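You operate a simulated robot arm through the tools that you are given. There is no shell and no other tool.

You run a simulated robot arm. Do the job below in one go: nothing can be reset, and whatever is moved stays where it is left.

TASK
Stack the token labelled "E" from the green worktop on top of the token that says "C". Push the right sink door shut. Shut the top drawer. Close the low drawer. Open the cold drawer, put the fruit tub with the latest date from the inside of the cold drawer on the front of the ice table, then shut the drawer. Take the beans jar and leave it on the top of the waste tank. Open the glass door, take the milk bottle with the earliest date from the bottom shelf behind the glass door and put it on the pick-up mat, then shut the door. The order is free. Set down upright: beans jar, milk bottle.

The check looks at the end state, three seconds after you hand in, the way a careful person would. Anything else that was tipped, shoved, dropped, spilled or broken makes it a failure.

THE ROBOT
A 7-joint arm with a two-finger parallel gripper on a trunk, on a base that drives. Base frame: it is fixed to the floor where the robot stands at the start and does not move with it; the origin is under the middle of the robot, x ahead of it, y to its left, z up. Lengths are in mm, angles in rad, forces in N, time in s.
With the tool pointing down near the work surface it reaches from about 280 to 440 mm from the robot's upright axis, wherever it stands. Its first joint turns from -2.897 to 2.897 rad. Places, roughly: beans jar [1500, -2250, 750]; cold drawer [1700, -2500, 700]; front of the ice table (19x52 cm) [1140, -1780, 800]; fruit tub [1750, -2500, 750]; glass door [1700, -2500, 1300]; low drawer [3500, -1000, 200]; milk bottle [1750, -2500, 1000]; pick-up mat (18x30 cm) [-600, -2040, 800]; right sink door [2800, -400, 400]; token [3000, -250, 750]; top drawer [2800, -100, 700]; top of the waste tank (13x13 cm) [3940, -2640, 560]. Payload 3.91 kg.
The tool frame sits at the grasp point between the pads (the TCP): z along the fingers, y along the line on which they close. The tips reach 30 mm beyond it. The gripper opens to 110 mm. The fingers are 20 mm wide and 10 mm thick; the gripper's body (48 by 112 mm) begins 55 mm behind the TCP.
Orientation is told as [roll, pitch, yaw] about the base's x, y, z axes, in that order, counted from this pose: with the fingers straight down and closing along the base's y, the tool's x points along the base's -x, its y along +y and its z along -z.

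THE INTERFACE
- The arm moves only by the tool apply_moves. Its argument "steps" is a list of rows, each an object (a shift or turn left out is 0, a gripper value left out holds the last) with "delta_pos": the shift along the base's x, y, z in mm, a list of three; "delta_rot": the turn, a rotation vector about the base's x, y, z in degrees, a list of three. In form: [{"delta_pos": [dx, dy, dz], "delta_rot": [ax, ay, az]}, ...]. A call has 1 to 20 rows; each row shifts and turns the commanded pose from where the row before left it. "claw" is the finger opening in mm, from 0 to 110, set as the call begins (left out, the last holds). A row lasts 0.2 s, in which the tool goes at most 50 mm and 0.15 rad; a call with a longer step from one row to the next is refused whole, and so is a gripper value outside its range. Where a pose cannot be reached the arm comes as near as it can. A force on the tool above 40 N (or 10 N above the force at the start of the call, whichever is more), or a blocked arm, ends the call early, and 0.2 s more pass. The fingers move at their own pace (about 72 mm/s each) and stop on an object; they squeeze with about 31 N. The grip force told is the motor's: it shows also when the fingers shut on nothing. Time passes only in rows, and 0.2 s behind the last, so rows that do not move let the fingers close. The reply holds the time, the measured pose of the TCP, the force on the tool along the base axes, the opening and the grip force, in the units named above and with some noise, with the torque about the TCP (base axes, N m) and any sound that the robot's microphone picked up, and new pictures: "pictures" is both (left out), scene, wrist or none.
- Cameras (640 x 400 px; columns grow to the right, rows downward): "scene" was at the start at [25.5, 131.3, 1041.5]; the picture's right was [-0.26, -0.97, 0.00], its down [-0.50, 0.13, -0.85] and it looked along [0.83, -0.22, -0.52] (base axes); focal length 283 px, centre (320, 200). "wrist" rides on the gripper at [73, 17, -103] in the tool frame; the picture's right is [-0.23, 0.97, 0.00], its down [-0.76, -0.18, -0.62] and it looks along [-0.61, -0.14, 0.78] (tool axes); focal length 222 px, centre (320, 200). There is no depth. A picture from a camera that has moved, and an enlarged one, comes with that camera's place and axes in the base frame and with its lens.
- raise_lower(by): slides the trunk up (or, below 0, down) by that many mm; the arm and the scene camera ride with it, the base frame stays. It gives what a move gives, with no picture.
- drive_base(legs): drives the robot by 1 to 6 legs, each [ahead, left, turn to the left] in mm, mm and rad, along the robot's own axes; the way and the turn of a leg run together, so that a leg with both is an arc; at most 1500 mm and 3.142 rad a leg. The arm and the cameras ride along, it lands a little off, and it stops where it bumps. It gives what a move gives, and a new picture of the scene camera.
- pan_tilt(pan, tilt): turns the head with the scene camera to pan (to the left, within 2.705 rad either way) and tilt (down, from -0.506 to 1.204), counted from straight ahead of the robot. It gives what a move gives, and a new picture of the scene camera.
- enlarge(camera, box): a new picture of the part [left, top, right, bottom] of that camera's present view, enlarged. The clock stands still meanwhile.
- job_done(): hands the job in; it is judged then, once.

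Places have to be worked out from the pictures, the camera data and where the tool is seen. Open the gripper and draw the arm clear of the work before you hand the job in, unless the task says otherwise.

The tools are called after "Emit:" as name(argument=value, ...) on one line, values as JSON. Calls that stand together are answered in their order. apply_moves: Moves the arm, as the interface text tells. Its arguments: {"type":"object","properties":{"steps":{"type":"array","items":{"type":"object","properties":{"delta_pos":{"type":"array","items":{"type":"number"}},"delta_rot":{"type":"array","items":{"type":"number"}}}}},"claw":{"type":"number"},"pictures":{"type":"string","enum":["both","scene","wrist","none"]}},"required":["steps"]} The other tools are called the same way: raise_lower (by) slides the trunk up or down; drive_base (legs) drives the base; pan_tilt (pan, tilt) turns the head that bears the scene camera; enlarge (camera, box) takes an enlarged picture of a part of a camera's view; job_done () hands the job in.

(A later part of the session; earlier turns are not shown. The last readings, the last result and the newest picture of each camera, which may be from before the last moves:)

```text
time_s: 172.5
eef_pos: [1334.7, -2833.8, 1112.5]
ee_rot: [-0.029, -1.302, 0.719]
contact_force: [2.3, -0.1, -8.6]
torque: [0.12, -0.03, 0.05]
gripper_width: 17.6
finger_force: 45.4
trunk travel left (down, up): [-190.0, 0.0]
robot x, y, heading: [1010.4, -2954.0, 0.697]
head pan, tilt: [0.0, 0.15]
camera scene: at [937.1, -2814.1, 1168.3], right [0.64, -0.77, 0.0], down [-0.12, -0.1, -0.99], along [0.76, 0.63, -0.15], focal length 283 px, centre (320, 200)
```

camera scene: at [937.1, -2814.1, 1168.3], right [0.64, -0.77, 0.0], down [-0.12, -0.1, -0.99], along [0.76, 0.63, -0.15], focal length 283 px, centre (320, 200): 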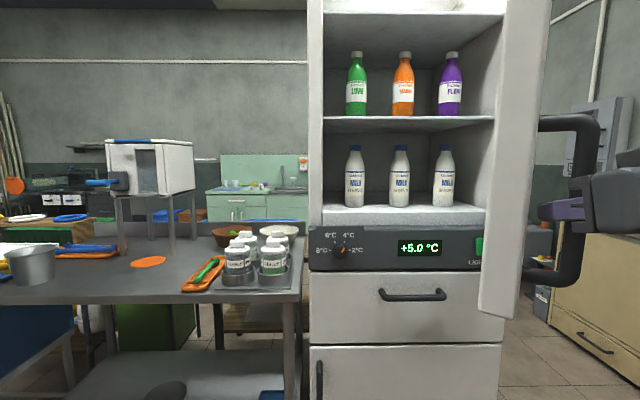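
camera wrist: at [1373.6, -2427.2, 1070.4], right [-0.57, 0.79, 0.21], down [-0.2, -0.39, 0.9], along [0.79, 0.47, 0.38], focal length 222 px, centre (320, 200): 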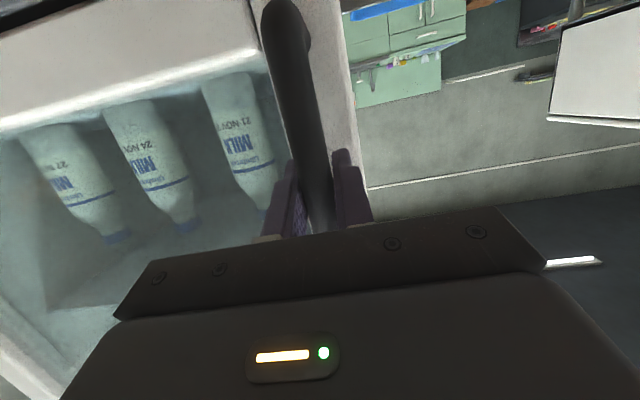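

Tracking remains exact; door ~54°. Two more legs to ~70°.

Emit:
drive_base(legs=[[-32.5, -68, 0], [-22.7, -72, 0]])

Emit:
enlarge(camera="scene", box=[240, 130, 440, 255])

```text
time_s: 174.2
eef_pos: [1383.2, -2977.8, 1112.9]
ee_rot: [-0.03, -1.303, 0.72]
contact_force: [6.8, 2.8, -0.4]
torque: [0.25, -0.18, 0.1]
gripper_width: 17.7
finger_force: 45.4
trunk travel left (down, up): [-190.0, 0.0]
robot x, y, heading: [1061.0, -3097.9, 0.7]
head pan, tilt: [0.0, 0.15]
camera scene: at [985.2, -2956.9, 1168.3], right [0.64, -0.77, 0.0], down [-0.12, -0.1, -0.99], along [0.76, 0.63, -0.15], focal length 283 px, centre (320, 200)
```

scene: 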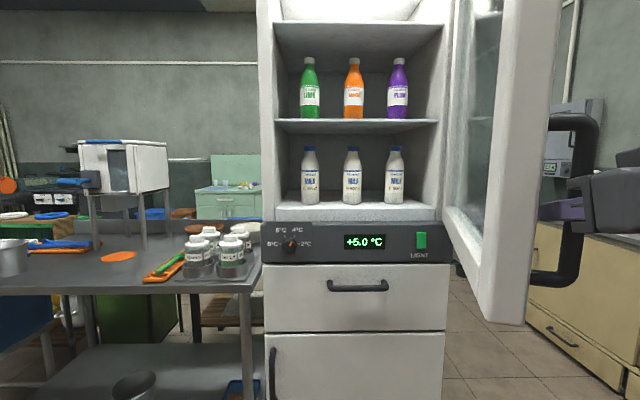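

```text
3.20 times, centred on (340, 192) of scene
camera zoom: at [985.2, -2956.9, 1168.3], right [0.64, -0.77, 0.0], down [-0.12, -0.1, -0.99], along [0.76, 0.63, -0.15], focal length 904 px, centre (256, 224)
```

zoom: 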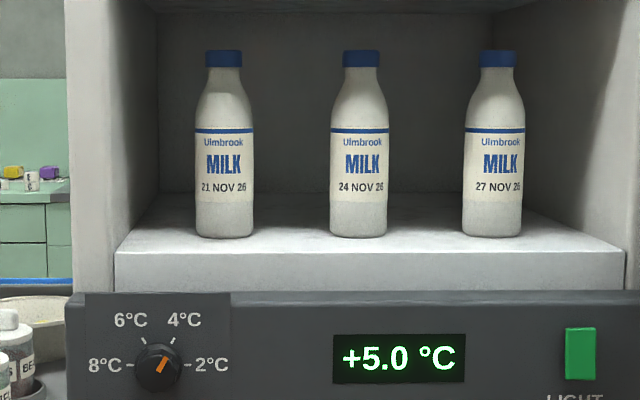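

All dates read: 21, 24, 27 NOV 26, so the left bottle is the earliest. The door is ~70° open. I release the bar and back the base 80 mm.

Emit:
apply_moves(steps=[{}, {}, {}], claw=70, pictures="wrist")

Emit:
drive_base(legs=[[-85, 0, 0]])

```text
time_s: 174.9
eef_pos: [1383.1, -2977.4, 1113.7]
ee_rot: [-0.03, -1.301, 0.72]
contact_force: [0.9, 1.0, 0.5]
torque: [0.0, 0.0, -0.02]
gripper_width: 70.0
finger_force: 0.1
trunk travel left (down, up): [-190.0, 0.0]
robot x, y, heading: [1058.0, -3096.3, 0.697]
head pan, tilt: [0.0, 0.15]
camera wrist: at [1280.3, -3040.4, 1070.2], right [-0.58, 0.79, 0.21], down [-0.2, -0.39, 0.9], along [0.79, 0.48, 0.38], focal length 222 px, centre (320, 200)
```

wrist: 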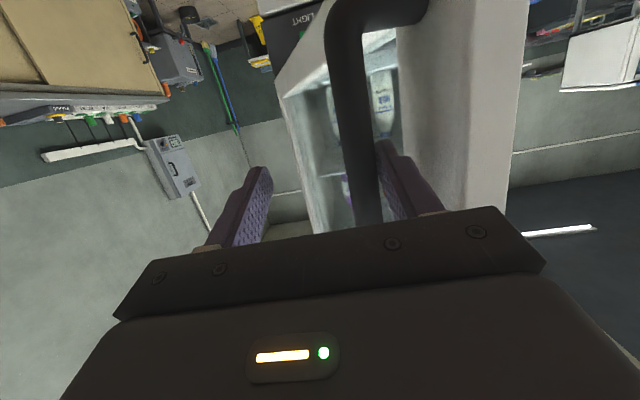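

```text
time_s: 176.0
eef_pos: [1318.4, -3031.7, 1112.6]
ee_rot: [-0.031, -1.302, 0.723]
contact_force: [0.4, -0.2, -0.1]
torque: [-0.01, -0.03, 0.01]
gripper_width: 70.0
finger_force: 0.0
trunk travel left (down, up): [-190.0, 0.0]
robot x, y, heading: [994.7, -3150.2, 0.693]
head pan, tilt: [0.0, 0.15]
camera scene: at [920.0, -3010.9, 1168.3], right [0.64, -0.77, 0.0], down [-0.11, -0.1, -0.99], along [0.76, 0.63, -0.15], focal length 283 px, centre (320, 200)
```

scene: 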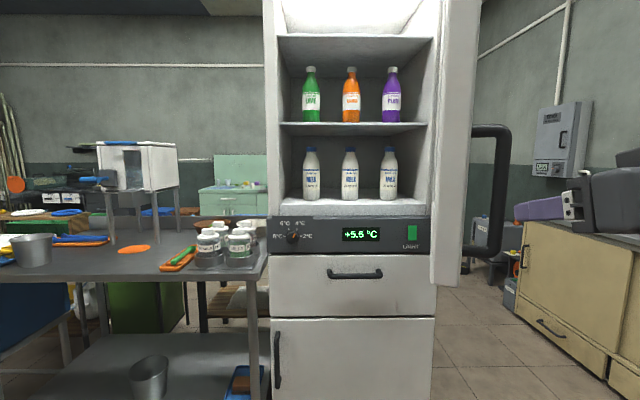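

Door stays open at ~70°. I'll drive left past the free edge, then forward to in front of the left bottle, adjusting the tool pitch to −1.1 and centring the arm.

Emit:
drive_base(legs=[[0, 213, 0]])

Emit:
apply_moves(steps=[{"delta_pos": [-19.2, 23, -3], "delta_rot": [-3.7, 4.4, 0]}, {"delta_pos": [-19.2, 23, -3], "delta_rot": [-3.7, 4.4, 0]}, {"delta_pos": [-19.2, 23, -3], "delta_rot": [0, 0, -1]}], claw=100, pictures="scene")

```text
time_s: 177.7
eef_pos: [1184.9, -2868.0, 1112.5]
ee_rot: [-0.032, -1.301, 0.721]
contact_force: [-0.3, 0.3, 0.5]
torque: [-0.04, 0.01, 0.02]
gripper_width: 70.1
finger_force: 0.0
trunk travel left (down, up): [-190.0, 0.0]
robot x, y, heading: [858.4, -2989.7, 0.699]
head pan, tilt: [0.0, 0.15]
camera scene: at [785.6, -2849.5, 1168.3], right [0.64, -0.77, 0.0], down [-0.11, -0.1, -0.99], along [0.76, 0.63, -0.15], focal length 283 px, centre (320, 200)
```

scene: 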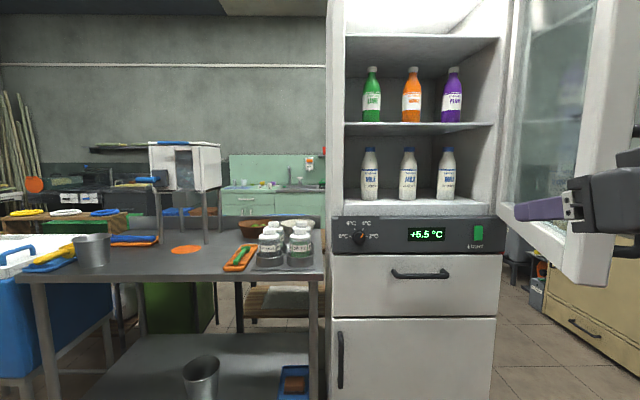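

```text
time_s: 178.5
eef_pos: [1128.1, -2800.4, 1103.8]
ee_rot: [-0.018, -1.1, 0.693]
contact_force: [0.8, -0.1, 0.0]
torque: [0.03, 0.0, 0.04]
gripper_width: 100.1
finger_force: 0.1
trunk travel left (down, up): [-190.0, 0.0]
robot x, y, heading: [860.1, -2989.7, 0.693]
head pan, tilt: [0.0, 0.15]
camera scene: at [785.7, -2849.6, 1168.3], right [0.64, -0.77, 0.0], down [-0.12, -0.1, -0.99], along [0.76, 0.63, -0.15], focal length 283 px, centre (320, 200)
```

scene: 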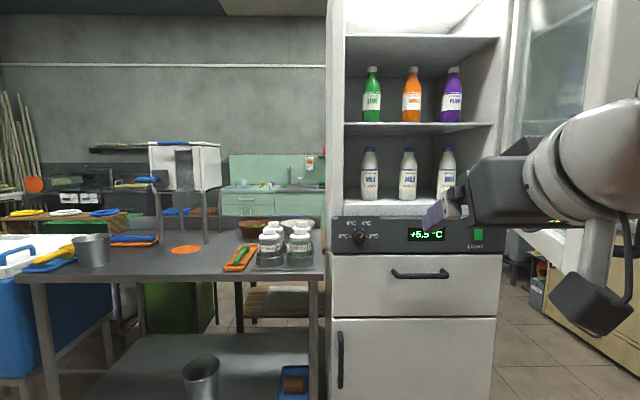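

Now drive forward 500 mm so the bottle comes within reach.

Emit:
drive_base(legs=[[500, 0, 0]])

Emit:
apply_moves(steps=[{}], pictures="wrist")

```text
time_s: 181.4
eef_pos: [1516.6, -2474.4, 1104.8]
ee_rot: [-0.02, -1.101, 0.696]
contact_force: [0.0, -0.3, -0.4]
torque: [-0.02, -0.02, 0.0]
gripper_width: 100.0
finger_force: 0.0
trunk travel left (down, up): [-190.0, 0.0]
robot x, y, heading: [1247.0, -2664.5, 0.696]
head pan, tilt: [0.0, 0.15]
camera scene: at [1175.0, -2524.4, 1168.3], right [0.64, -0.77, 0.0], down [-0.11, -0.1, -0.99], along [0.76, 0.63, -0.15], focal length 283 px, centre (320, 200)
```

scene: 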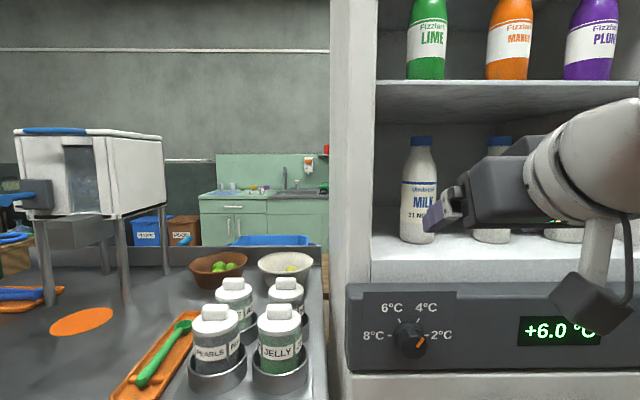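

```text
time_s: 181.8
eef_pos: [1516.0, -2473.4, 1104.3]
ee_rot: [-0.02, -1.1, 0.698]
contact_force: [-0.6, -0.2, 0.1]
torque: [0.0, -0.01, 0.01]
gripper_width: 100.0
finger_force: 0.1
trunk travel left (down, up): [-190.0, 0.0]
robot x, y, heading: [1249.3, -2667.3, 0.693]
head pan, tilt: [0.0, 0.15]
camera wrist: at [1408.1, -2539.0, 1085.7], right [-0.53, 0.82, 0.19], down [-0.06, -0.26, 0.96], along [0.84, 0.5, 0.19], focal length 222 px, centre (320, 200)
```

wrist: 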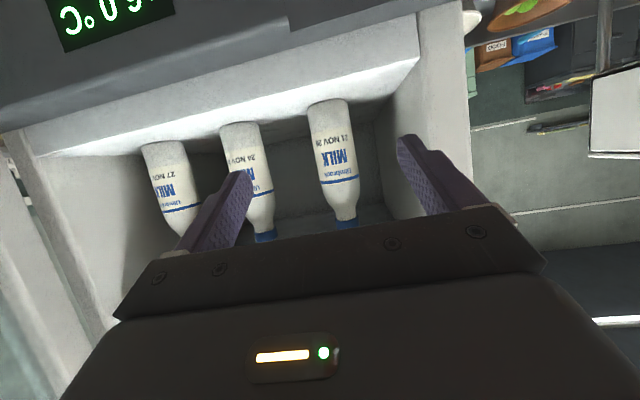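

The bottle is at about u 2877, v −169. I advance straight in 180 mm (with a 5 mm right shift) and check before the final approach.

Emit:
apply_moves(steps=[{"delta_pos": [26.3, 15.4, -2]}, {"delta_pos": [23.1, 19.2, -2]}, {"delta_pos": [23.1, 19.2, -2]}, {"delta_pos": [23.1, 19.2, -2]}, {"delta_pos": [23.1, 19.2, 0]}, {"delta_pos": [23.1, 19.2, 0]}], pictures="both")

```text
time_s: 183.2
eef_pos: [1658.8, -2360.9, 1096.8]
ee_rot: [-0.022, -1.103, 0.698]
contact_force: [0.9, 0.0, 0.2]
torque: [0.0, 0.02, -0.01]
gripper_width: 100.0
finger_force: 0.1
trunk travel left (down, up): [-190.0, 0.0]
robot x, y, heading: [1246.9, -2660.2, 0.692]
head pan, tilt: [0.0, 0.15]
camera scene: at [1174.8, -2524.6, 1168.3], right [0.64, -0.77, 0.0], down [-0.11, -0.1, -0.99], along [0.76, 0.63, -0.15], focal length 283 px, centre (320, 200)
camera wrist: at [1550.6, -2425.5, 1078.4], right [-0.53, 0.82, 0.19], down [-0.06, -0.26, 0.96], along [0.84, 0.5, 0.19], focal length 222 px, centre (320, 200)
```

scene: 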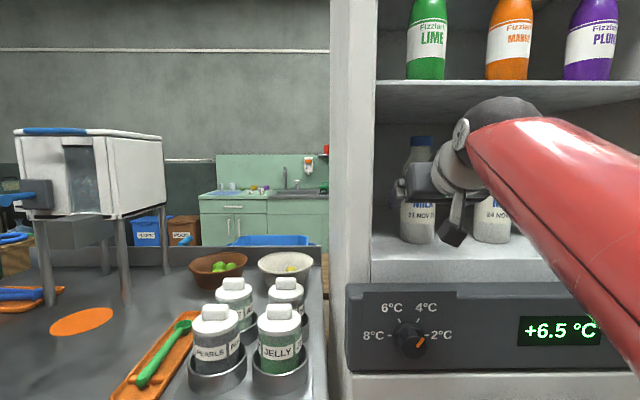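
wrist: 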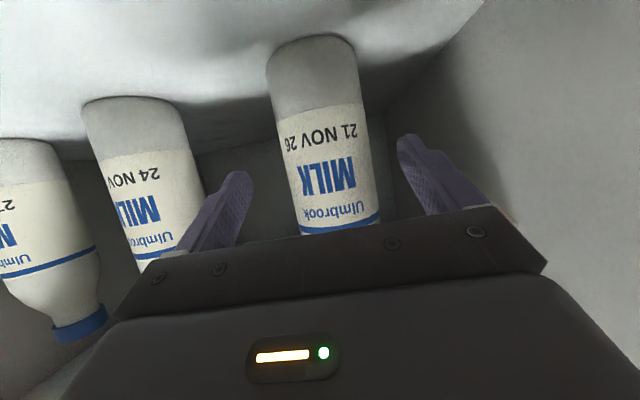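

The bottle is centred between the fingers and its axis is near the fingertips' depth. I advance 35 mm more and re-check.

Emit:
apply_moves(steps=[{"delta_pos": [13.5, 11.2, 0]}, {"delta_pos": [13.5, 11.2, 0]}], pictures="both")

```text
time_s: 183.8
eef_pos: [1685.5, -2339.6, 1094.9]
ee_rot: [-0.02, -1.101, 0.695]
contact_force: [0.1, 0.3, -0.5]
torque: [-0.01, 0.03, -0.01]
gripper_width: 99.9
finger_force: 0.1
trunk travel left (down, up): [-190.0, 0.0]
robot x, y, heading: [1246.8, -2663.1, 0.698]
head pan, tilt: [0.0, 0.15]
camera scene: at [1175.0, -2524.4, 1168.3], right [0.64, -0.77, 0.0], down [-0.11, -0.1, -0.99], along [0.76, 0.63, -0.15], focal length 283 px, centre (320, 200)
camera wrist: at [1577.2, -2404.9, 1077.3], right [-0.53, 0.82, 0.19], down [-0.06, -0.26, 0.96], along [0.84, 0.5, 0.19], focal length 222 px, centre (320, 200)
```

scene: 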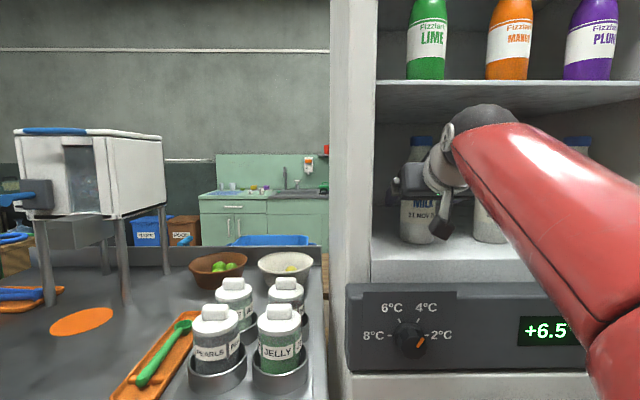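
wrist: 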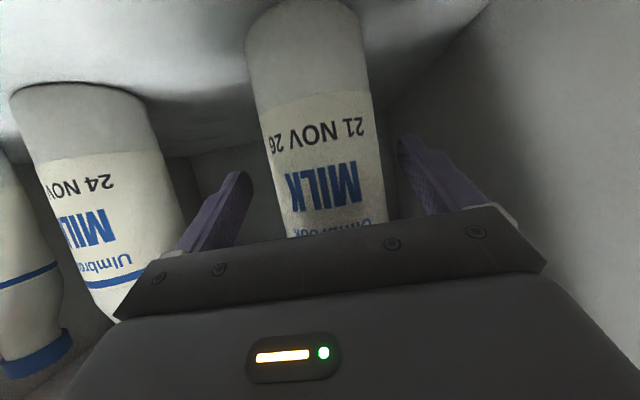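

The bottle's axis is at the grasp depth now, ~6 mm left of centre. I shift 6 mm left and close.

Emit:
apply_moves(steps=[{"delta_pos": [-3.8, 4.6, 0]}], pictures="none")

Emit:
apply_moves(steps=[{}, {}, {}, {}], claw=40, pictures="wrist")

```text
time_s: 184.2
eef_pos: [1681.4, -2335.7, 1095.6]
ee_rot: [-0.021, -1.101, 0.696]
contact_force: [0.1, 0.2, 0.7]
torque: [0.03, 0.01, 0.0]
gripper_width: 100.2
finger_force: 0.1
trunk travel left (down, up): [-190.0, 0.0]
robot x, y, heading: [1250.0, -2662.6, 0.694]
head pan, tilt: [0.0, 0.15]
```

```text
time_s: 185.2
eef_pos: [1681.2, -2335.2, 1097.0]
ee_rot: [-0.021, -1.102, 0.696]
contact_force: [1.2, 0.0, 1.5]
torque: [0.1, -0.02, 0.02]
gripper_width: 59.8
finger_force: 31.2
trunk travel left (down, up): [-190.0, 0.0]
robot x, y, heading: [1248.4, -2663.7, 0.695]
head pan, tilt: [0.0, 0.15]
camera wrist: at [1573.1, -2400.7, 1078.1], right [-0.53, 0.82, 0.19], down [-0.06, -0.26, 0.96], along [0.84, 0.5, 0.19], focal length 222 px, centre (320, 200)
```

wrist: 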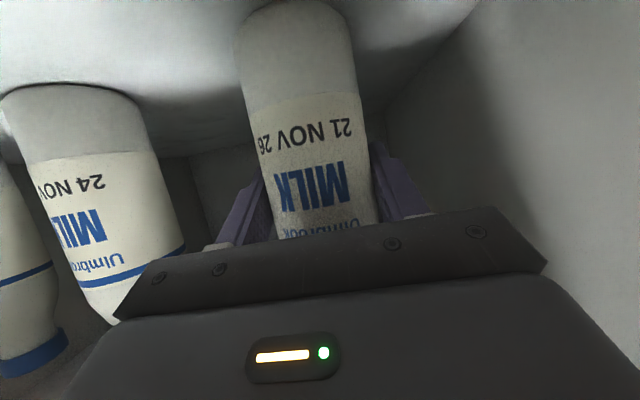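

The bottle is held (59.8 mm). I lift 20 mm and draw it straight out.

Emit:
apply_moves(steps=[{"delta_pos": [0, 0, 10]}, {"delta_pos": [0, 0, 10]}, {"delta_pos": [-15.4, -12.8, 0]}, {"delta_pos": [-23.1, -19.2, 0]}, {"delta_pos": [-26.9, -22.4, 0]}, {"delta_pos": [-30.8, -25.6, 0]}, {"delta_pos": [-30.8, -25.6, 0]}, {"delta_pos": [-30.8, -25.6, 0]}], pictures="both")

```text
time_s: 187.0
eef_pos: [1522.5, -2467.7, 1115.1]
ee_rot: [-0.021, -1.098, 0.696]
contact_force: [-0.3, 0.5, -4.0]
torque: [-0.02, -0.01, 0.01]
gripper_width: 59.6
finger_force: 30.8
trunk travel left (down, up): [-190.0, 0.0]
robot x, y, heading: [1252.5, -2660.0, 0.698]
head pan, tilt: [0.0, 0.15]
camera scene: at [1175.4, -2524.1, 1168.3], right [0.64, -0.77, 0.0], down [-0.12, -0.1, -0.99], along [0.76, 0.63, -0.15], focal length 283 px, centre (320, 200)
camera wrist: at [1415.0, -2531.7, 1096.3], right [-0.53, 0.82, 0.19], down [-0.06, -0.26, 0.96], along [0.84, 0.5, 0.19], focal length 222 px, centre (320, 200)
```

scene: 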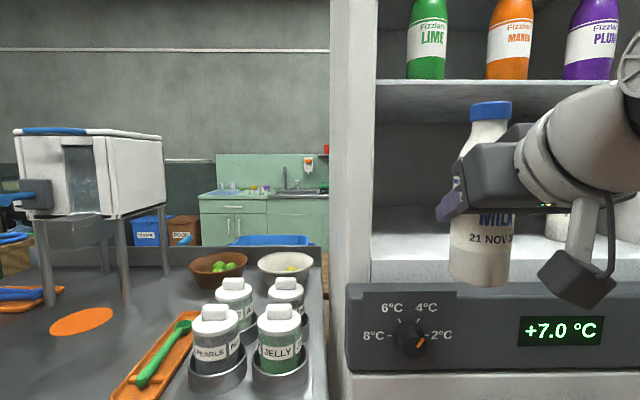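
wrist: 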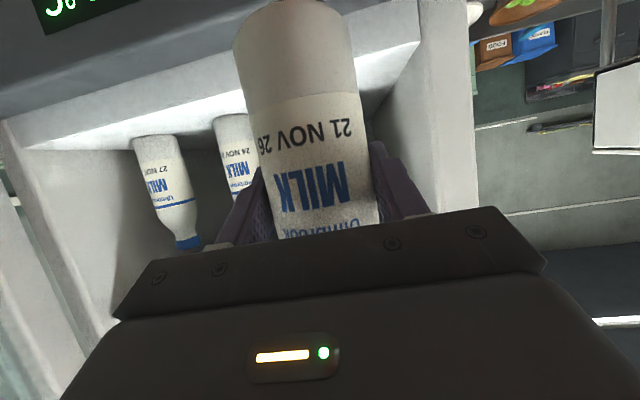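

The bottle is out and upright. I back the base away and drive along the aisle toward the pick-up mat.

Emit:
drive_base(legs=[[-240, 0, 0], [0, 800, 0], [0, 800, 0]])

Emit:
pan_tilt(pan=2.6, tilt=0.4)

```text
time_s: 196.5
eef_pos: [313.3, -1407.1, 1116.1]
ee_rot: [-0.021, -1.101, 0.701]
contact_force: [0.0, -0.5, -5.6]
torque: [-0.01, 0.02, 0.0]
gripper_width: 59.5
finger_force: 30.6
trunk travel left (down, up): [-190.0, 0.0]
robot x, y, heading: [40.3, -1603.2, 0.706]
head pan, tilt: [0.0, 0.15]
camera scene: at [-33.5, -1466.3, 1168.3], right [0.65, -0.76, 0.0], down [-0.11, -0.1, -0.99], along [0.75, 0.64, -0.15], focal length 283 px, centre (320, 200)
```

scene: 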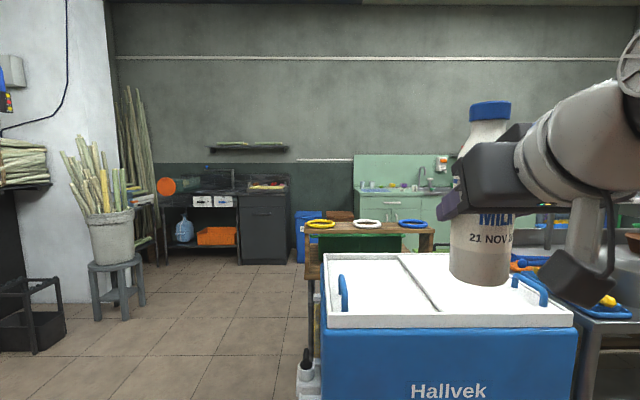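

```text
time_s: 198.9
eef_pos: [315.3, -1407.4, 1114.8]
ee_rot: [-0.021, -1.1, 0.701]
contact_force: [-0.9, -0.4, -4.4]
torque: [-0.03, 0.01, -0.03]
gripper_width: 59.6
finger_force: 30.8
trunk travel left (down, up): [-190.0, 0.0]
robot x, y, heading: [43.3, -1605.0, 0.705]
head pan, tilt: [2.601, 0.4]
camera scene: at [-195.8, -1541.1, 1145.0], right [-0.16, 0.99, 0.0], down [0.38, 0.06, -0.92], along [-0.91, -0.15, -0.39], focal length 283 px, centre (320, 200)
```

scene: 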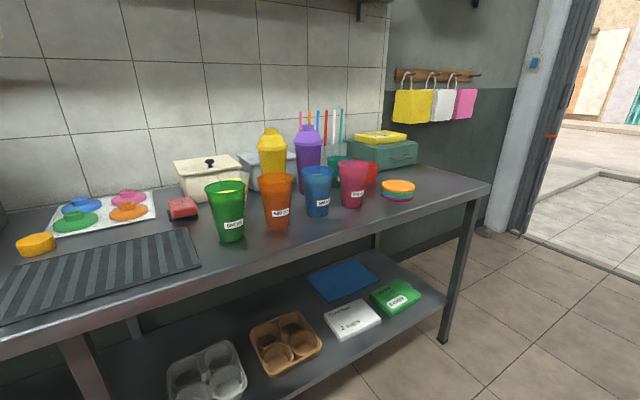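

The ribbed dark mat on the counter is the pick-up mat, centre ≈ (−580, −2040), and it is empty. I turn around to face it.

Emit:
drive_base(legs=[[0, 0, -3.14]])

Emit:
pan_tilt(pan=0.0, tilt=0.5)

```text
time_s: 206.6
eef_pos: [-231.0, -1802.4, 1115.5]
ee_rot: [-0.021, -1.102, -2.446]
contact_force: [0.0, 0.2, -3.6]
torque: [-0.03, -0.02, -0.01]
gripper_width: 59.8
finger_force: 31.5
trunk travel left (down, up): [-190.0, 0.0]
robot x, y, heading: [42.6, -1606.7, -2.447]
head pan, tilt: [2.601, 0.4]
camera scene: at [276.9, -1670.3, 1145.0], right [0.15, -0.99, 0.0], down [-0.38, -0.06, -0.92], along [0.91, 0.14, -0.39], focal length 283 px, centre (320, 200)
```

scene: 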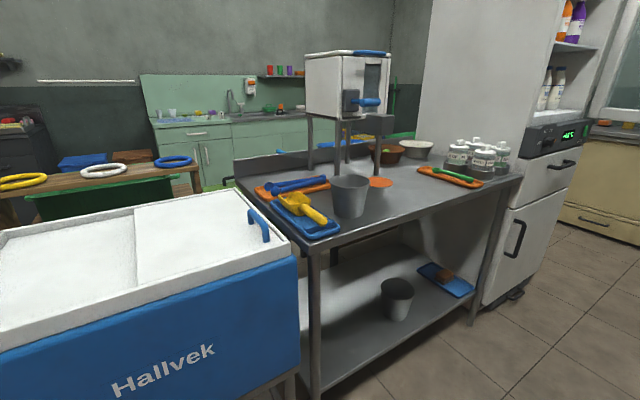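

```text
time_s: 208.9
eef_pos: [-231.8, -1801.7, 1114.6]
ee_rot: [-0.019, -1.102, -2.444]
contact_force: [-1.1, 0.1, -3.6]
torque: [0.01, -0.03, 0.01]
gripper_width: 59.3
finger_force: 31.1
trunk travel left (down, up): [-190.0, 0.0]
robot x, y, heading: [39.8, -1608.2, -2.447]
head pan, tilt: [0.0, 0.499]
camera scene: at [115.6, -1742.9, 1135.9], right [-0.64, 0.77, 0.0], down [0.37, 0.31, -0.88], along [-0.67, -0.56, -0.48], focal length 283 px, centre (320, 200)
```

scene: 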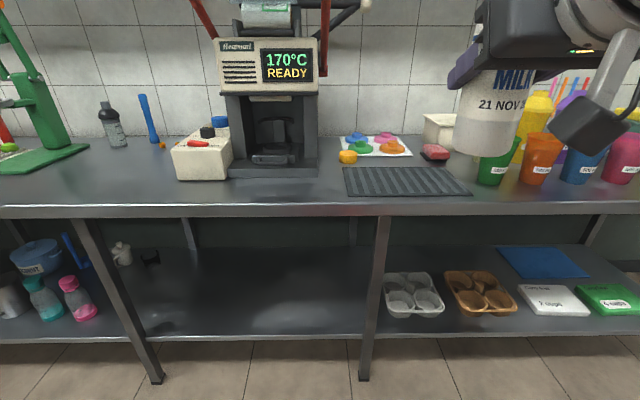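

The mat's centre is at about u 1190, v −1713, z≈818. I drive 219 mm ahead and 48 mm right, so the bottle can be lowered onto its centre.

Emit:
drive_base(legs=[[215, -48, 0]])

Emit:
apply_moves(steps=[{"delta_pos": [-23.1, -19.2, -10]}, {"delta_pos": [-23.1, -19.2, -10]}, {"delta_pos": [-23.1, -19.2, -20]}, {"delta_pos": [-23.1, -19.2, -20]}, {"delta_pos": [-15.4, -12.8, -20]}], pictures="both")

```text
time_s: 210.6
eef_pos: [-423.9, -1901.5, 1114.5]
ee_rot: [-0.02, -1.102, -2.445]
contact_force: [0.1, -0.1, -3.8]
torque: [-0.03, -0.01, 0.03]
gripper_width: 59.7
finger_force: 30.9
trunk travel left (down, up): [-190.0, 0.0]
robot x, y, heading: [-152.4, -1702.0, -2.442]
head pan, tilt: [0.0, 0.499]
camera scene: at [-77.0, -1841.4, 1135.9], right [-0.64, 0.77, 0.0], down [0.37, 0.31, -0.88], along [-0.67, -0.56, -0.48], focal length 283 px, centre (320, 200)
```

scene: 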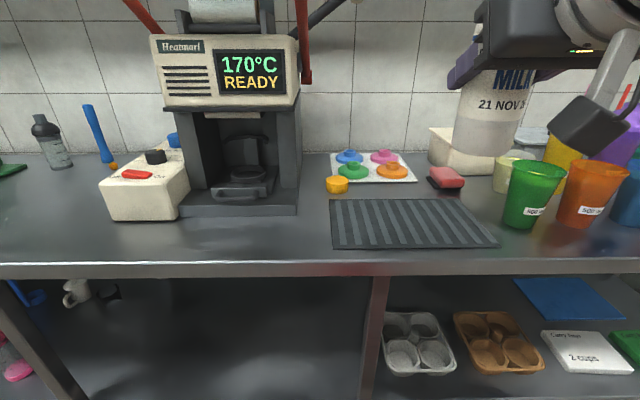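

```text
time_s: 211.8
eef_pos: [-530.9, -1991.7, 1034.9]
ee_rot: [-0.02, -1.102, -2.447]
contact_force: [0.3, -0.4, -3.3]
torque: [0.03, 0.0, -0.02]
gripper_width: 59.5
finger_force: 31.0
trunk travel left (down, up): [-190.0, 0.0]
robot x, y, heading: [-150.5, -1704.3, -2.445]
head pan, tilt: [0.0, 0.499]
camera scene: at [-76.9, -1841.3, 1135.9], right [-0.64, 0.77, 0.0], down [0.37, 0.31, -0.88], along [-0.67, -0.56, -0.48], focal length 283 px, centre (320, 200)
camera wrist: at [-424.0, -1924.7, 1017.1], right [0.53, -0.82, 0.19], down [0.06, 0.26, 0.96], along [-0.84, -0.5, 0.19], focal length 222 px, centre (320, 200)
```

scene: 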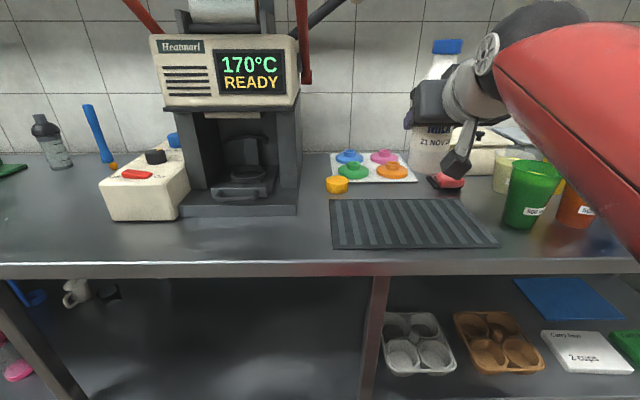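
wrist: 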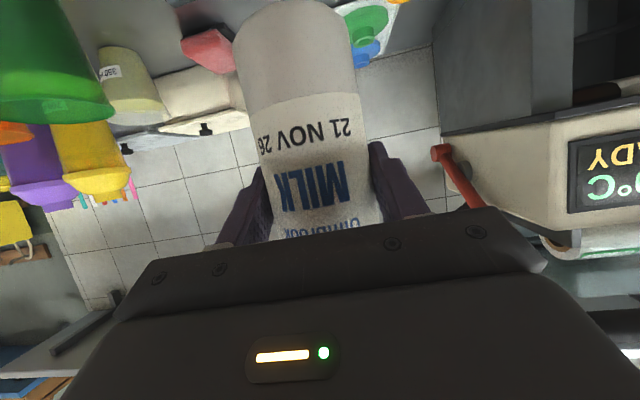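

The bottle is above the mat's centre line; I move 37 mm further in and lower to just above the mat.

Emit:
apply_moves(steps=[{"delta_pos": [-14.2, -11.8, -30]}, {"delta_pos": [-14.2, -11.8, -30]}, {"delta_pos": [0, 0, -25]}, {"delta_pos": [0, 0, -20]}], pictures="both")

```text
time_s: 212.8
eef_pos: [-559.2, -2013.1, 928.8]
ee_rot: [-0.02, -1.103, -2.443]
contact_force: [-0.1, -0.3, -4.4]
torque: [0.02, -0.02, -0.01]
gripper_width: 59.7
finger_force: 30.7
trunk travel left (down, up): [-190.0, 0.0]
robot x, y, heading: [-149.4, -1707.3, -2.448]
head pan, tilt: [0.0, 0.499]
camera scene: at [-77.1, -1841.4, 1135.9], right [-0.64, 0.77, 0.0], down [0.37, 0.31, -0.88], along [-0.67, -0.56, -0.48], focal length 283 px, centre (320, 200)
camera wrist: at [-452.8, -1948.0, 911.3], right [0.53, -0.82, 0.19], down [0.06, 0.26, 0.96], along [-0.84, -0.5, 0.19], focal length 222 px, centre (320, 200)
```

scene: 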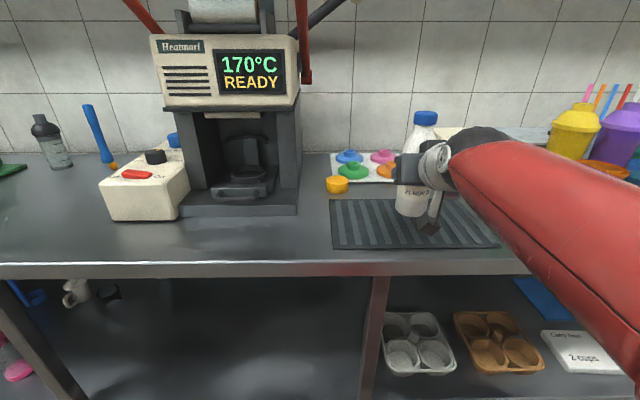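
wrist: 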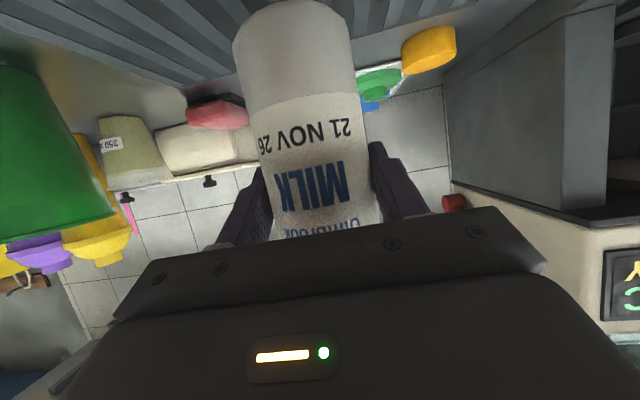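

Over the mat. I lower in small steps and watch for contact.

Emit:
apply_moves(steps=[{"delta_pos": [0, 0, -6]}, {"delta_pos": [0, 0, -5]}, {"delta_pos": [0, 0, -4]}], pictures="none")

Emit:
enlarge(camera="scene", box=[320, 100, 512, 260])

```text
time_s: 213.6
eef_pos: [-559.3, -2013.9, 915.2]
ee_rot: [-0.022, -1.102, -2.445]
contact_force: [0.2, -0.2, -2.4]
torque: [0.02, 0.0, 0.01]
gripper_width: 59.5
finger_force: 31.2
trunk travel left (down, up): [-190.0, 0.0]
robot x, y, heading: [-149.0, -1701.7, -2.444]
head pan, tilt: [0.0, 0.499]
```

```text
2.50 times, centred on (416, 180) of scene
camera zoom: at [-77.1, -1841.5, 1135.9], right [-0.64, 0.77, 0.0], down [0.37, 0.31, -0.88], along [-0.67, -0.56, -0.48], focal length 707 px, centre (80, 250)
```

zoom: 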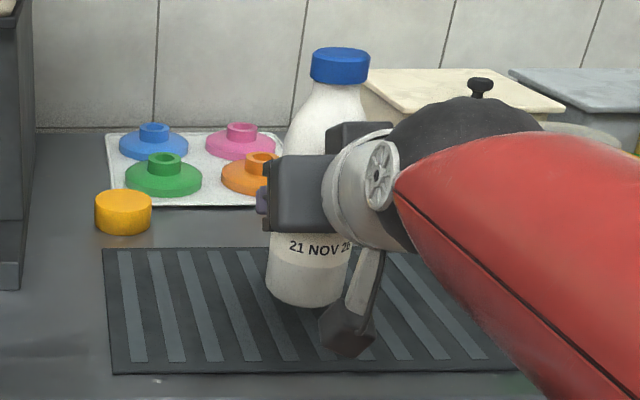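

Still free. Continue lowering in 3 mm steps.

Emit:
apply_moves(steps=[{"delta_pos": [0, 0, -3]}, {"delta_pos": [0, 0, -3]}], pictures="none")

Emit:
apply_moves(steps=[{"delta_pos": [0, 0, -2.5]}, {"delta_pos": [0, 0, -2.5]}], pictures="none")

```text
time_s: 214.2
eef_pos: [-560.1, -2014.7, 910.3]
ee_rot: [-0.019, -1.101, -2.443]
contact_force: [0.0, -0.3, -3.8]
torque: [0.02, 0.01, 0.01]
gripper_width: 59.6
finger_force: 30.8
trunk travel left (down, up): [-190.0, 0.0]
robot x, y, heading: [-150.1, -1702.4, -2.448]
head pan, tilt: [0.0, 0.499]
```

```text
time_s: 214.8
eef_pos: [-560.8, -2013.2, 904.0]
ee_rot: [-0.021, -1.101, -2.446]
contact_force: [-0.7, 0.6, -3.7]
torque: [0.01, 0.0, -0.01]
gripper_width: 59.6
finger_force: 31.3
trunk travel left (down, up): [-190.0, 0.0]
robot x, y, heading: [-151.3, -1702.8, -2.444]
head pan, tilt: [0.0, 0.499]
```

Emit:
enlarge(camera="scene", box=[320, 100, 512, 260])

Emit:
enlarge(camera="wrist", box=[200, 0, 440, 200])

```text
2.50 times, centred on (416, 180) of scene
camera zoom: at [-77.1, -1841.5, 1135.9], right [-0.64, 0.77, 0.0], down [0.37, 0.31, -0.88], along [-0.67, -0.56, -0.48], focal length 707 px, centre (80, 250)
```

zoom: 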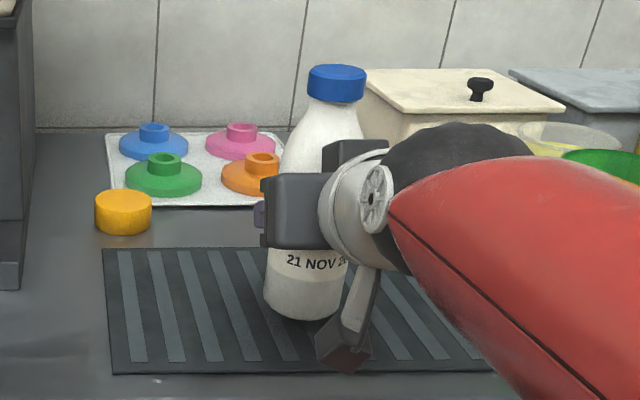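

```text
2.00 times, centred on (320, 100) of wrist
camera zoom: at [-452.6, -1948.4, 885.6], right [0.53, -0.82, 0.19], down [0.06, 0.26, 0.96], along [-0.84, -0.5, 0.19], focal length 444 px, centre (320, 400)
```

zoom: 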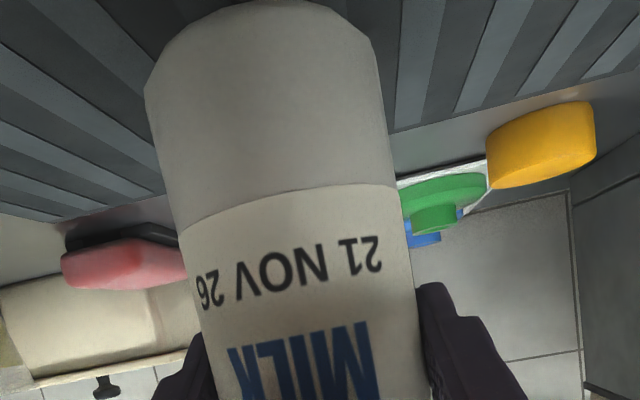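

No contact yet at z=904. I keep lowering slowly.

Emit:
apply_moves(steps=[{"delta_pos": [0, 0, -2.5]}, {"delta_pos": [0, 0, -2.5]}, {"delta_pos": [0, 0, -2.5]}], pictures="none")

Emit:
apply_moves(steps=[{"delta_pos": [0, 0, -2]}, {"delta_pos": [0, 0, -2]}], pictures="none")

```text
time_s: 215.6
eef_pos: [-559.6, -2014.6, 896.7]
ee_rot: [-0.021, -1.101, -2.445]
contact_force: [-1.2, -0.5, -4.3]
torque: [0.02, 0.01, 0.05]
gripper_width: 59.6
finger_force: 31.2
trunk travel left (down, up): [-190.0, 0.0]
robot x, y, heading: [-150.6, -1705.4, -2.445]
head pan, tilt: [0.0, 0.499]
```

```text
time_s: 216.2
eef_pos: [-558.8, -2013.4, 892.0]
ee_rot: [-0.021, -1.1, -2.445]
contact_force: [0.3, -0.1, -4.7]
torque: [-0.03, -0.01, 0.03]
gripper_width: 59.5
finger_force: 31.2
trunk travel left (down, up): [-190.0, 0.0]
robot x, y, heading: [-151.3, -1703.8, -2.446]
head pan, tilt: [0.0, 0.499]
```

Still free at 892; continuing with 2 mm steps.

Emit:
apply_moves(steps=[{"delta_pos": [0, 0, -2]}, {"delta_pos": [0, 0, -2]}, {"delta_pos": [0, 0, -2]}], pictures="none")

Emit:
enlarge(camera="scene", box=[320, 100, 512, 260])

```text
time_s: 217.0
eef_pos: [-559.9, -2014.0, 884.7]
ee_rot: [-0.021, -1.102, -2.444]
contact_force: [-0.4, 0.0, -2.8]
torque: [0.02, -0.01, 0.0]
gripper_width: 59.3
finger_force: 31.5
trunk travel left (down, up): [-190.0, 0.0]
robot x, y, heading: [-150.0, -1703.8, -2.442]
head pan, tilt: [0.0, 0.499]
```

```text
2.50 times, centred on (416, 180) of scene
camera zoom: at [-77.1, -1841.5, 1135.9], right [-0.64, 0.77, 0.0], down [0.37, 0.31, -0.88], along [-0.67, -0.56, -0.48], focal length 707 px, centre (80, 250)
```

zoom: 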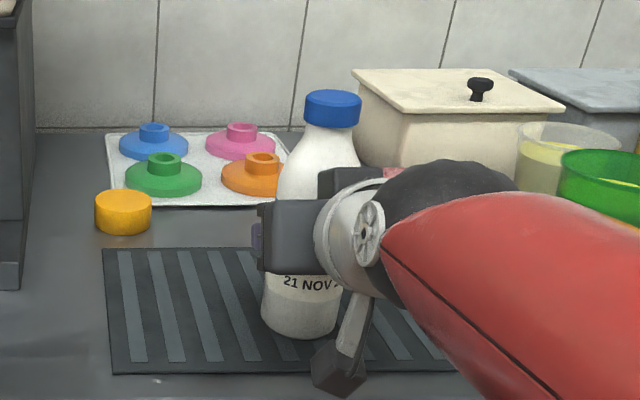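

The bottle is laterally centred but ~20 mm toward the front of the mat. I move it 18 mm further in and continue lowering.

Emit:
apply_moves(steps=[{"delta_pos": [-13.8, -11.5, 0]}, {"delta_pos": [0, 0, -2]}, {"delta_pos": [0, 0, -2]}], pictures="none")

Emit:
apply_moves(steps=[{"delta_pos": [0, 0, -2]}, {"delta_pos": [0, 0, -2]}], pictures="none")

```text
time_s: 217.8
eef_pos: [-572.9, -2023.5, 887.0]
ee_rot: [-0.018, -1.111, -2.448]
contact_force: [-2.0, -2.6, 12.4]
torque: [-0.31, -0.18, -0.04]
gripper_width: 59.4
finger_force: 30.9
trunk travel left (down, up): [-190.0, 0.0]
robot x, y, heading: [-149.0, -1704.7, -2.446]
head pan, tilt: [0.0, 0.499]
```

```text
time_s: 218.4
eef_pos: [-574.5, -2024.3, 882.6]
ee_rot: [-0.019, -1.11, -2.445]
contact_force: [-6.7, -1.6, 28.6]
torque: [-0.22, -0.11, -0.03]
gripper_width: 59.7
finger_force: 31.0
trunk travel left (down, up): [-190.0, 0.0]
robot x, y, heading: [-151.9, -1704.6, -2.447]
head pan, tilt: [0.0, 0.499]
```

Contact with the mat (force up to 28 N). I ease up 4 mm and look before releasing.

Emit:
apply_moves(steps=[{"delta_pos": [0, 0, 2]}, {"delta_pos": [0, 0, 1.5]}], pictures="scene")

Emit:
enlarge(camera="scene", box=[320, 100, 512, 260])

```text
time_s: 219.0
eef_pos: [-574.6, -2026.0, 881.5]
ee_rot: [-0.022, -1.101, -2.446]
contact_force: [-6.7, -0.7, 17.9]
torque: [-0.6, 0.51, -0.19]
gripper_width: 59.8
finger_force: 29.9
trunk travel left (down, up): [-190.0, 0.0]
robot x, y, heading: [-148.7, -1705.0, -2.448]
head pan, tilt: [0.0, 0.499]
camera scene: at [-76.8, -1840.7, 1135.8], right [-0.64, 0.77, 0.0], down [0.37, 0.31, -0.88], along [-0.67, -0.56, -0.48], focal length 283 px, centre (320, 200)
```

scene: 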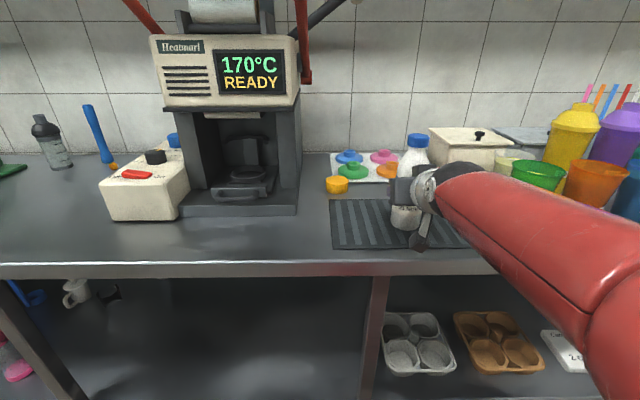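

```text
2.50 times, centred on (416, 180) of scene
camera zoom: at [-76.8, -1840.7, 1135.8], right [-0.64, 0.77, 0.0], down [0.37, 0.31, -0.88], along [-0.67, -0.56, -0.48], focal length 707 px, centre (80, 250)
```

zoom: 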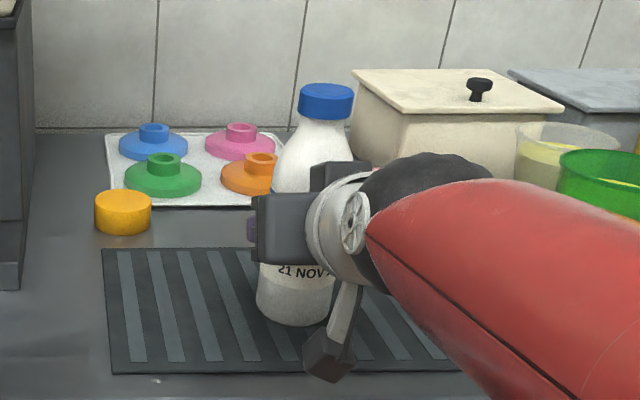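

Force is still ~18 N with the far edge of the base touching first. I ease up 2.5 mm more to near zero force.

Emit:
apply_moves(steps=[{"delta_pos": [0, 0, 1.2]}, {"delta_pos": [0, 0, 1.3]}], pictures="wrist")

```text
time_s: 219.6
eef_pos: [-574.1, -2024.2, 882.1]
ee_rot: [-0.021, -1.097, -2.443]
contact_force: [-7.7, 0.4, 4.5]
torque: [-0.22, 0.65, -0.2]
gripper_width: 59.5
finger_force: 31.2
trunk travel left (down, up): [-190.0, 0.0]
robot x, y, heading: [-148.0, -1700.4, -2.447]
head pan, tilt: [0.0, 0.499]
camera wrist: at [-466.9, -1959.3, 864.9], right [0.53, -0.82, 0.19], down [0.06, 0.26, 0.96], along [-0.84, -0.5, 0.19], focal length 222 px, centre (320, 200)
```

wrist: 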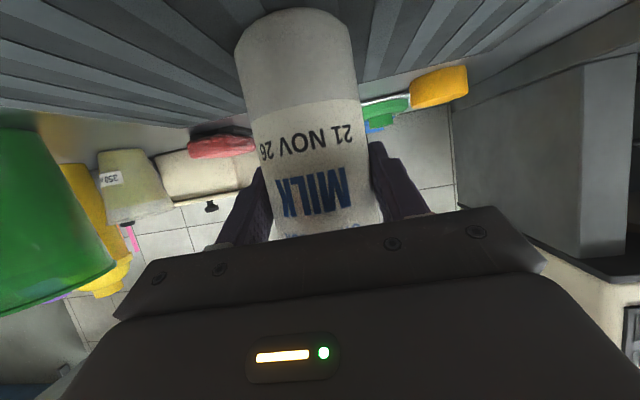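

The bottle's weight now rests on the mat. I open the fingers.

Emit:
apply_moves(steps=[{}, {}, {}], claw=85, pictures="both")

```text
time_s: 220.4
eef_pos: [-573.0, -2026.0, 885.3]
ee_rot: [-0.02, -1.102, -2.443]
contact_force: [0.2, -0.2, -0.5]
torque: [-0.03, 0.01, 0.01]
gripper_width: 84.9
finger_force: 0.1
trunk travel left (down, up): [-190.0, 0.0]
robot x, y, heading: [-154.4, -1707.3, -2.445]
head pan, tilt: [0.0, 0.499]
camera scene: at [-76.9, -1841.3, 1135.9], right [-0.64, 0.77, 0.0], down [0.37, 0.31, -0.88], along [-0.67, -0.56, -0.48], focal length 283 px, centre (320, 200)
camera wrist: at [-466.4, -1959.8, 866.0], right [0.53, -0.82, 0.19], down [0.06, 0.26, 0.96], along [-0.84, -0.5, 0.19], focal length 222 px, centre (320, 200)
```

scene: 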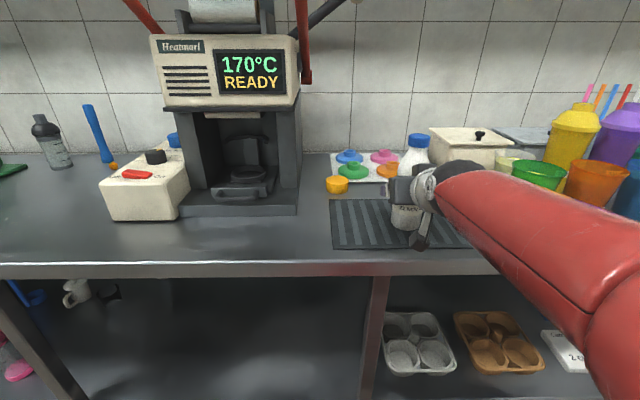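
wrist: 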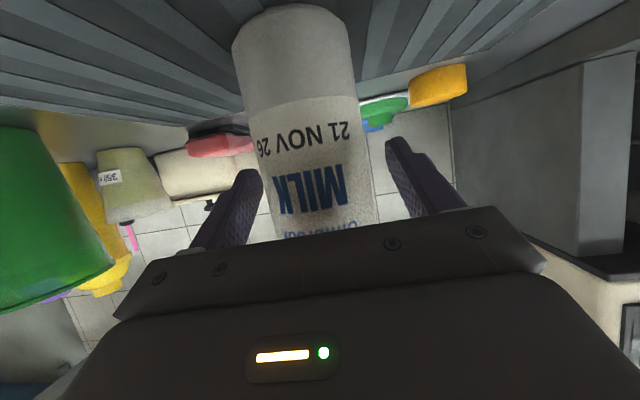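

Released cleanly. I withdraw backward along the tool axis.

Emit:
apply_moves(steps=[{"delta_pos": [10.3, 8.6, 5]}, {"delta_pos": [20.6, 17.1, 13.6]}, {"delta_pos": [20.6, 17.1, 13.6]}, {"delta_pos": [20.6, 17.1, 13.6]}, {"delta_pos": [20.6, 17.1, 25]}, {"delta_pos": [20.6, 17.1, 25]}, {"delta_pos": [10, 8.5, 25]}], pictures="both")

```text
time_s: 222.0
eef_pos: [-448.7, -1920.6, 1006.4]
ee_rot: [-0.02, -1.101, -2.446]
contact_force: [-1.2, -0.5, -0.4]
torque: [0.0, 0.0, 0.04]
gripper_width: 84.9
finger_force: 0.1
trunk travel left (down, up): [-190.0, 0.0]
robot x, y, heading: [-152.3, -1706.2, -2.446]
head pan, tilt: [0.0, 0.499]
camera scene: at [-77.0, -1841.4, 1135.9], right [-0.64, 0.77, 0.0], down [0.37, 0.31, -0.88], along [-0.67, -0.56, -0.48], focal length 283 px, centre (320, 200)
camera wrist: at [-342.3, -1854.6, 987.7], right [0.53, -0.82, 0.19], down [0.06, 0.26, 0.96], along [-0.84, -0.5, 0.19], focal length 222 px, centre (320, 200)
```

scene: 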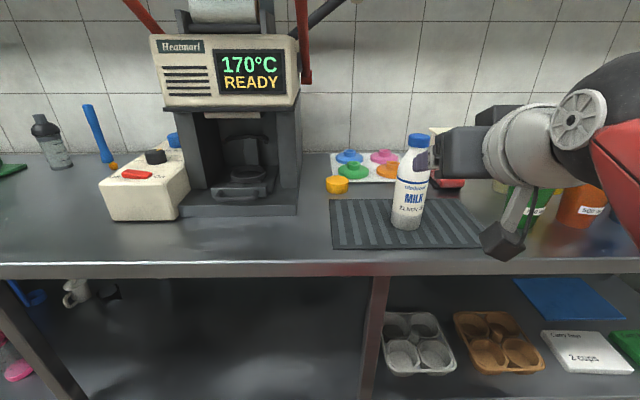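
wrist: 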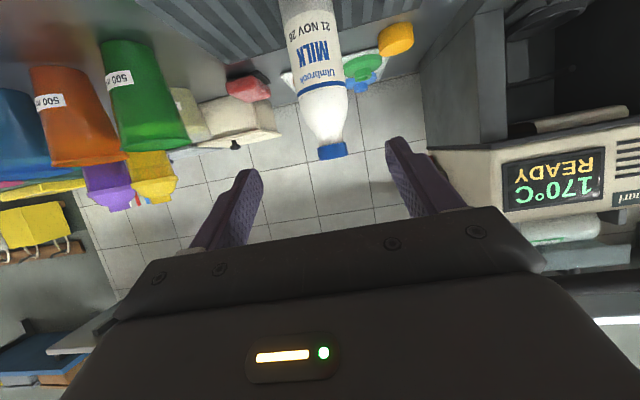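

The milk bottle stands upright within the mat. Now back to close the glass door: I back off, turn around, and drive back toward the fridge.

Emit:
drive_base(legs=[[-200, 0, 0], [0, 0, 3.138], [0, -750, 0], [0, -750, 0]])

Emit:
pan_tilt(pan=-0.3, tilt=0.15)

```text
time_s: 238.4
eef_pos: [1308.1, -2444.1, 1005.4]
ee_rot: [-0.02, -1.101, 0.753]
contact_force: [0.6, 1.6, 0.5]
torque: [0.03, 0.0, 0.01]
gripper_width: 85.0
finger_force: 0.0
trunk travel left (down, up): [-190.0, 0.0]
robot x, y, heading: [1019.2, -2682.1, 0.752]
head pan, tilt: [0.0, 0.499]
camera scene: at [937.5, -2543.2, 1135.9], right [0.68, -0.73, 0.0], down [-0.35, -0.33, -0.88], along [0.64, 0.6, -0.48], focal length 283 px, centre (320, 200)
```

scene: 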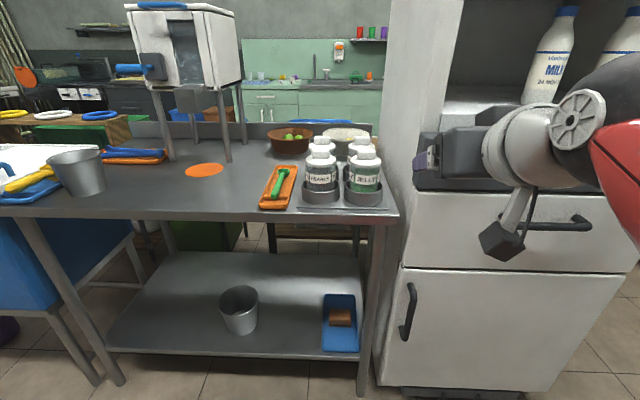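

```text
time_s: 239.2
eef_pos: [1308.3, -2443.2, 1006.6]
ee_rot: [-0.021, -1.1, 0.753]
contact_force: [1.4, -0.6, 0.3]
torque: [-0.05, 0.01, -0.03]
gripper_width: 85.1
finger_force: 0.0
trunk travel left (down, up): [-190.0, 0.0]
robot x, y, heading: [1018.0, -2673.1, 0.757]
head pan, tilt: [-0.3, 0.15]
camera scene: at [954.5, -2564.8, 1168.2], right [0.44, -0.9, 0.0], down [-0.14, -0.07, -0.99], along [0.89, 0.43, -0.15], focal length 283 px, centre (320, 200)
```

scene: 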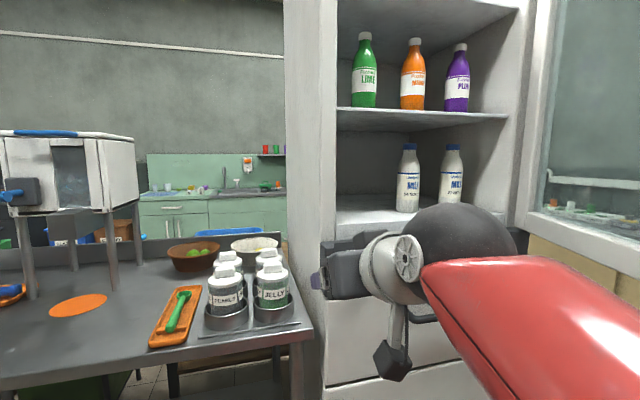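

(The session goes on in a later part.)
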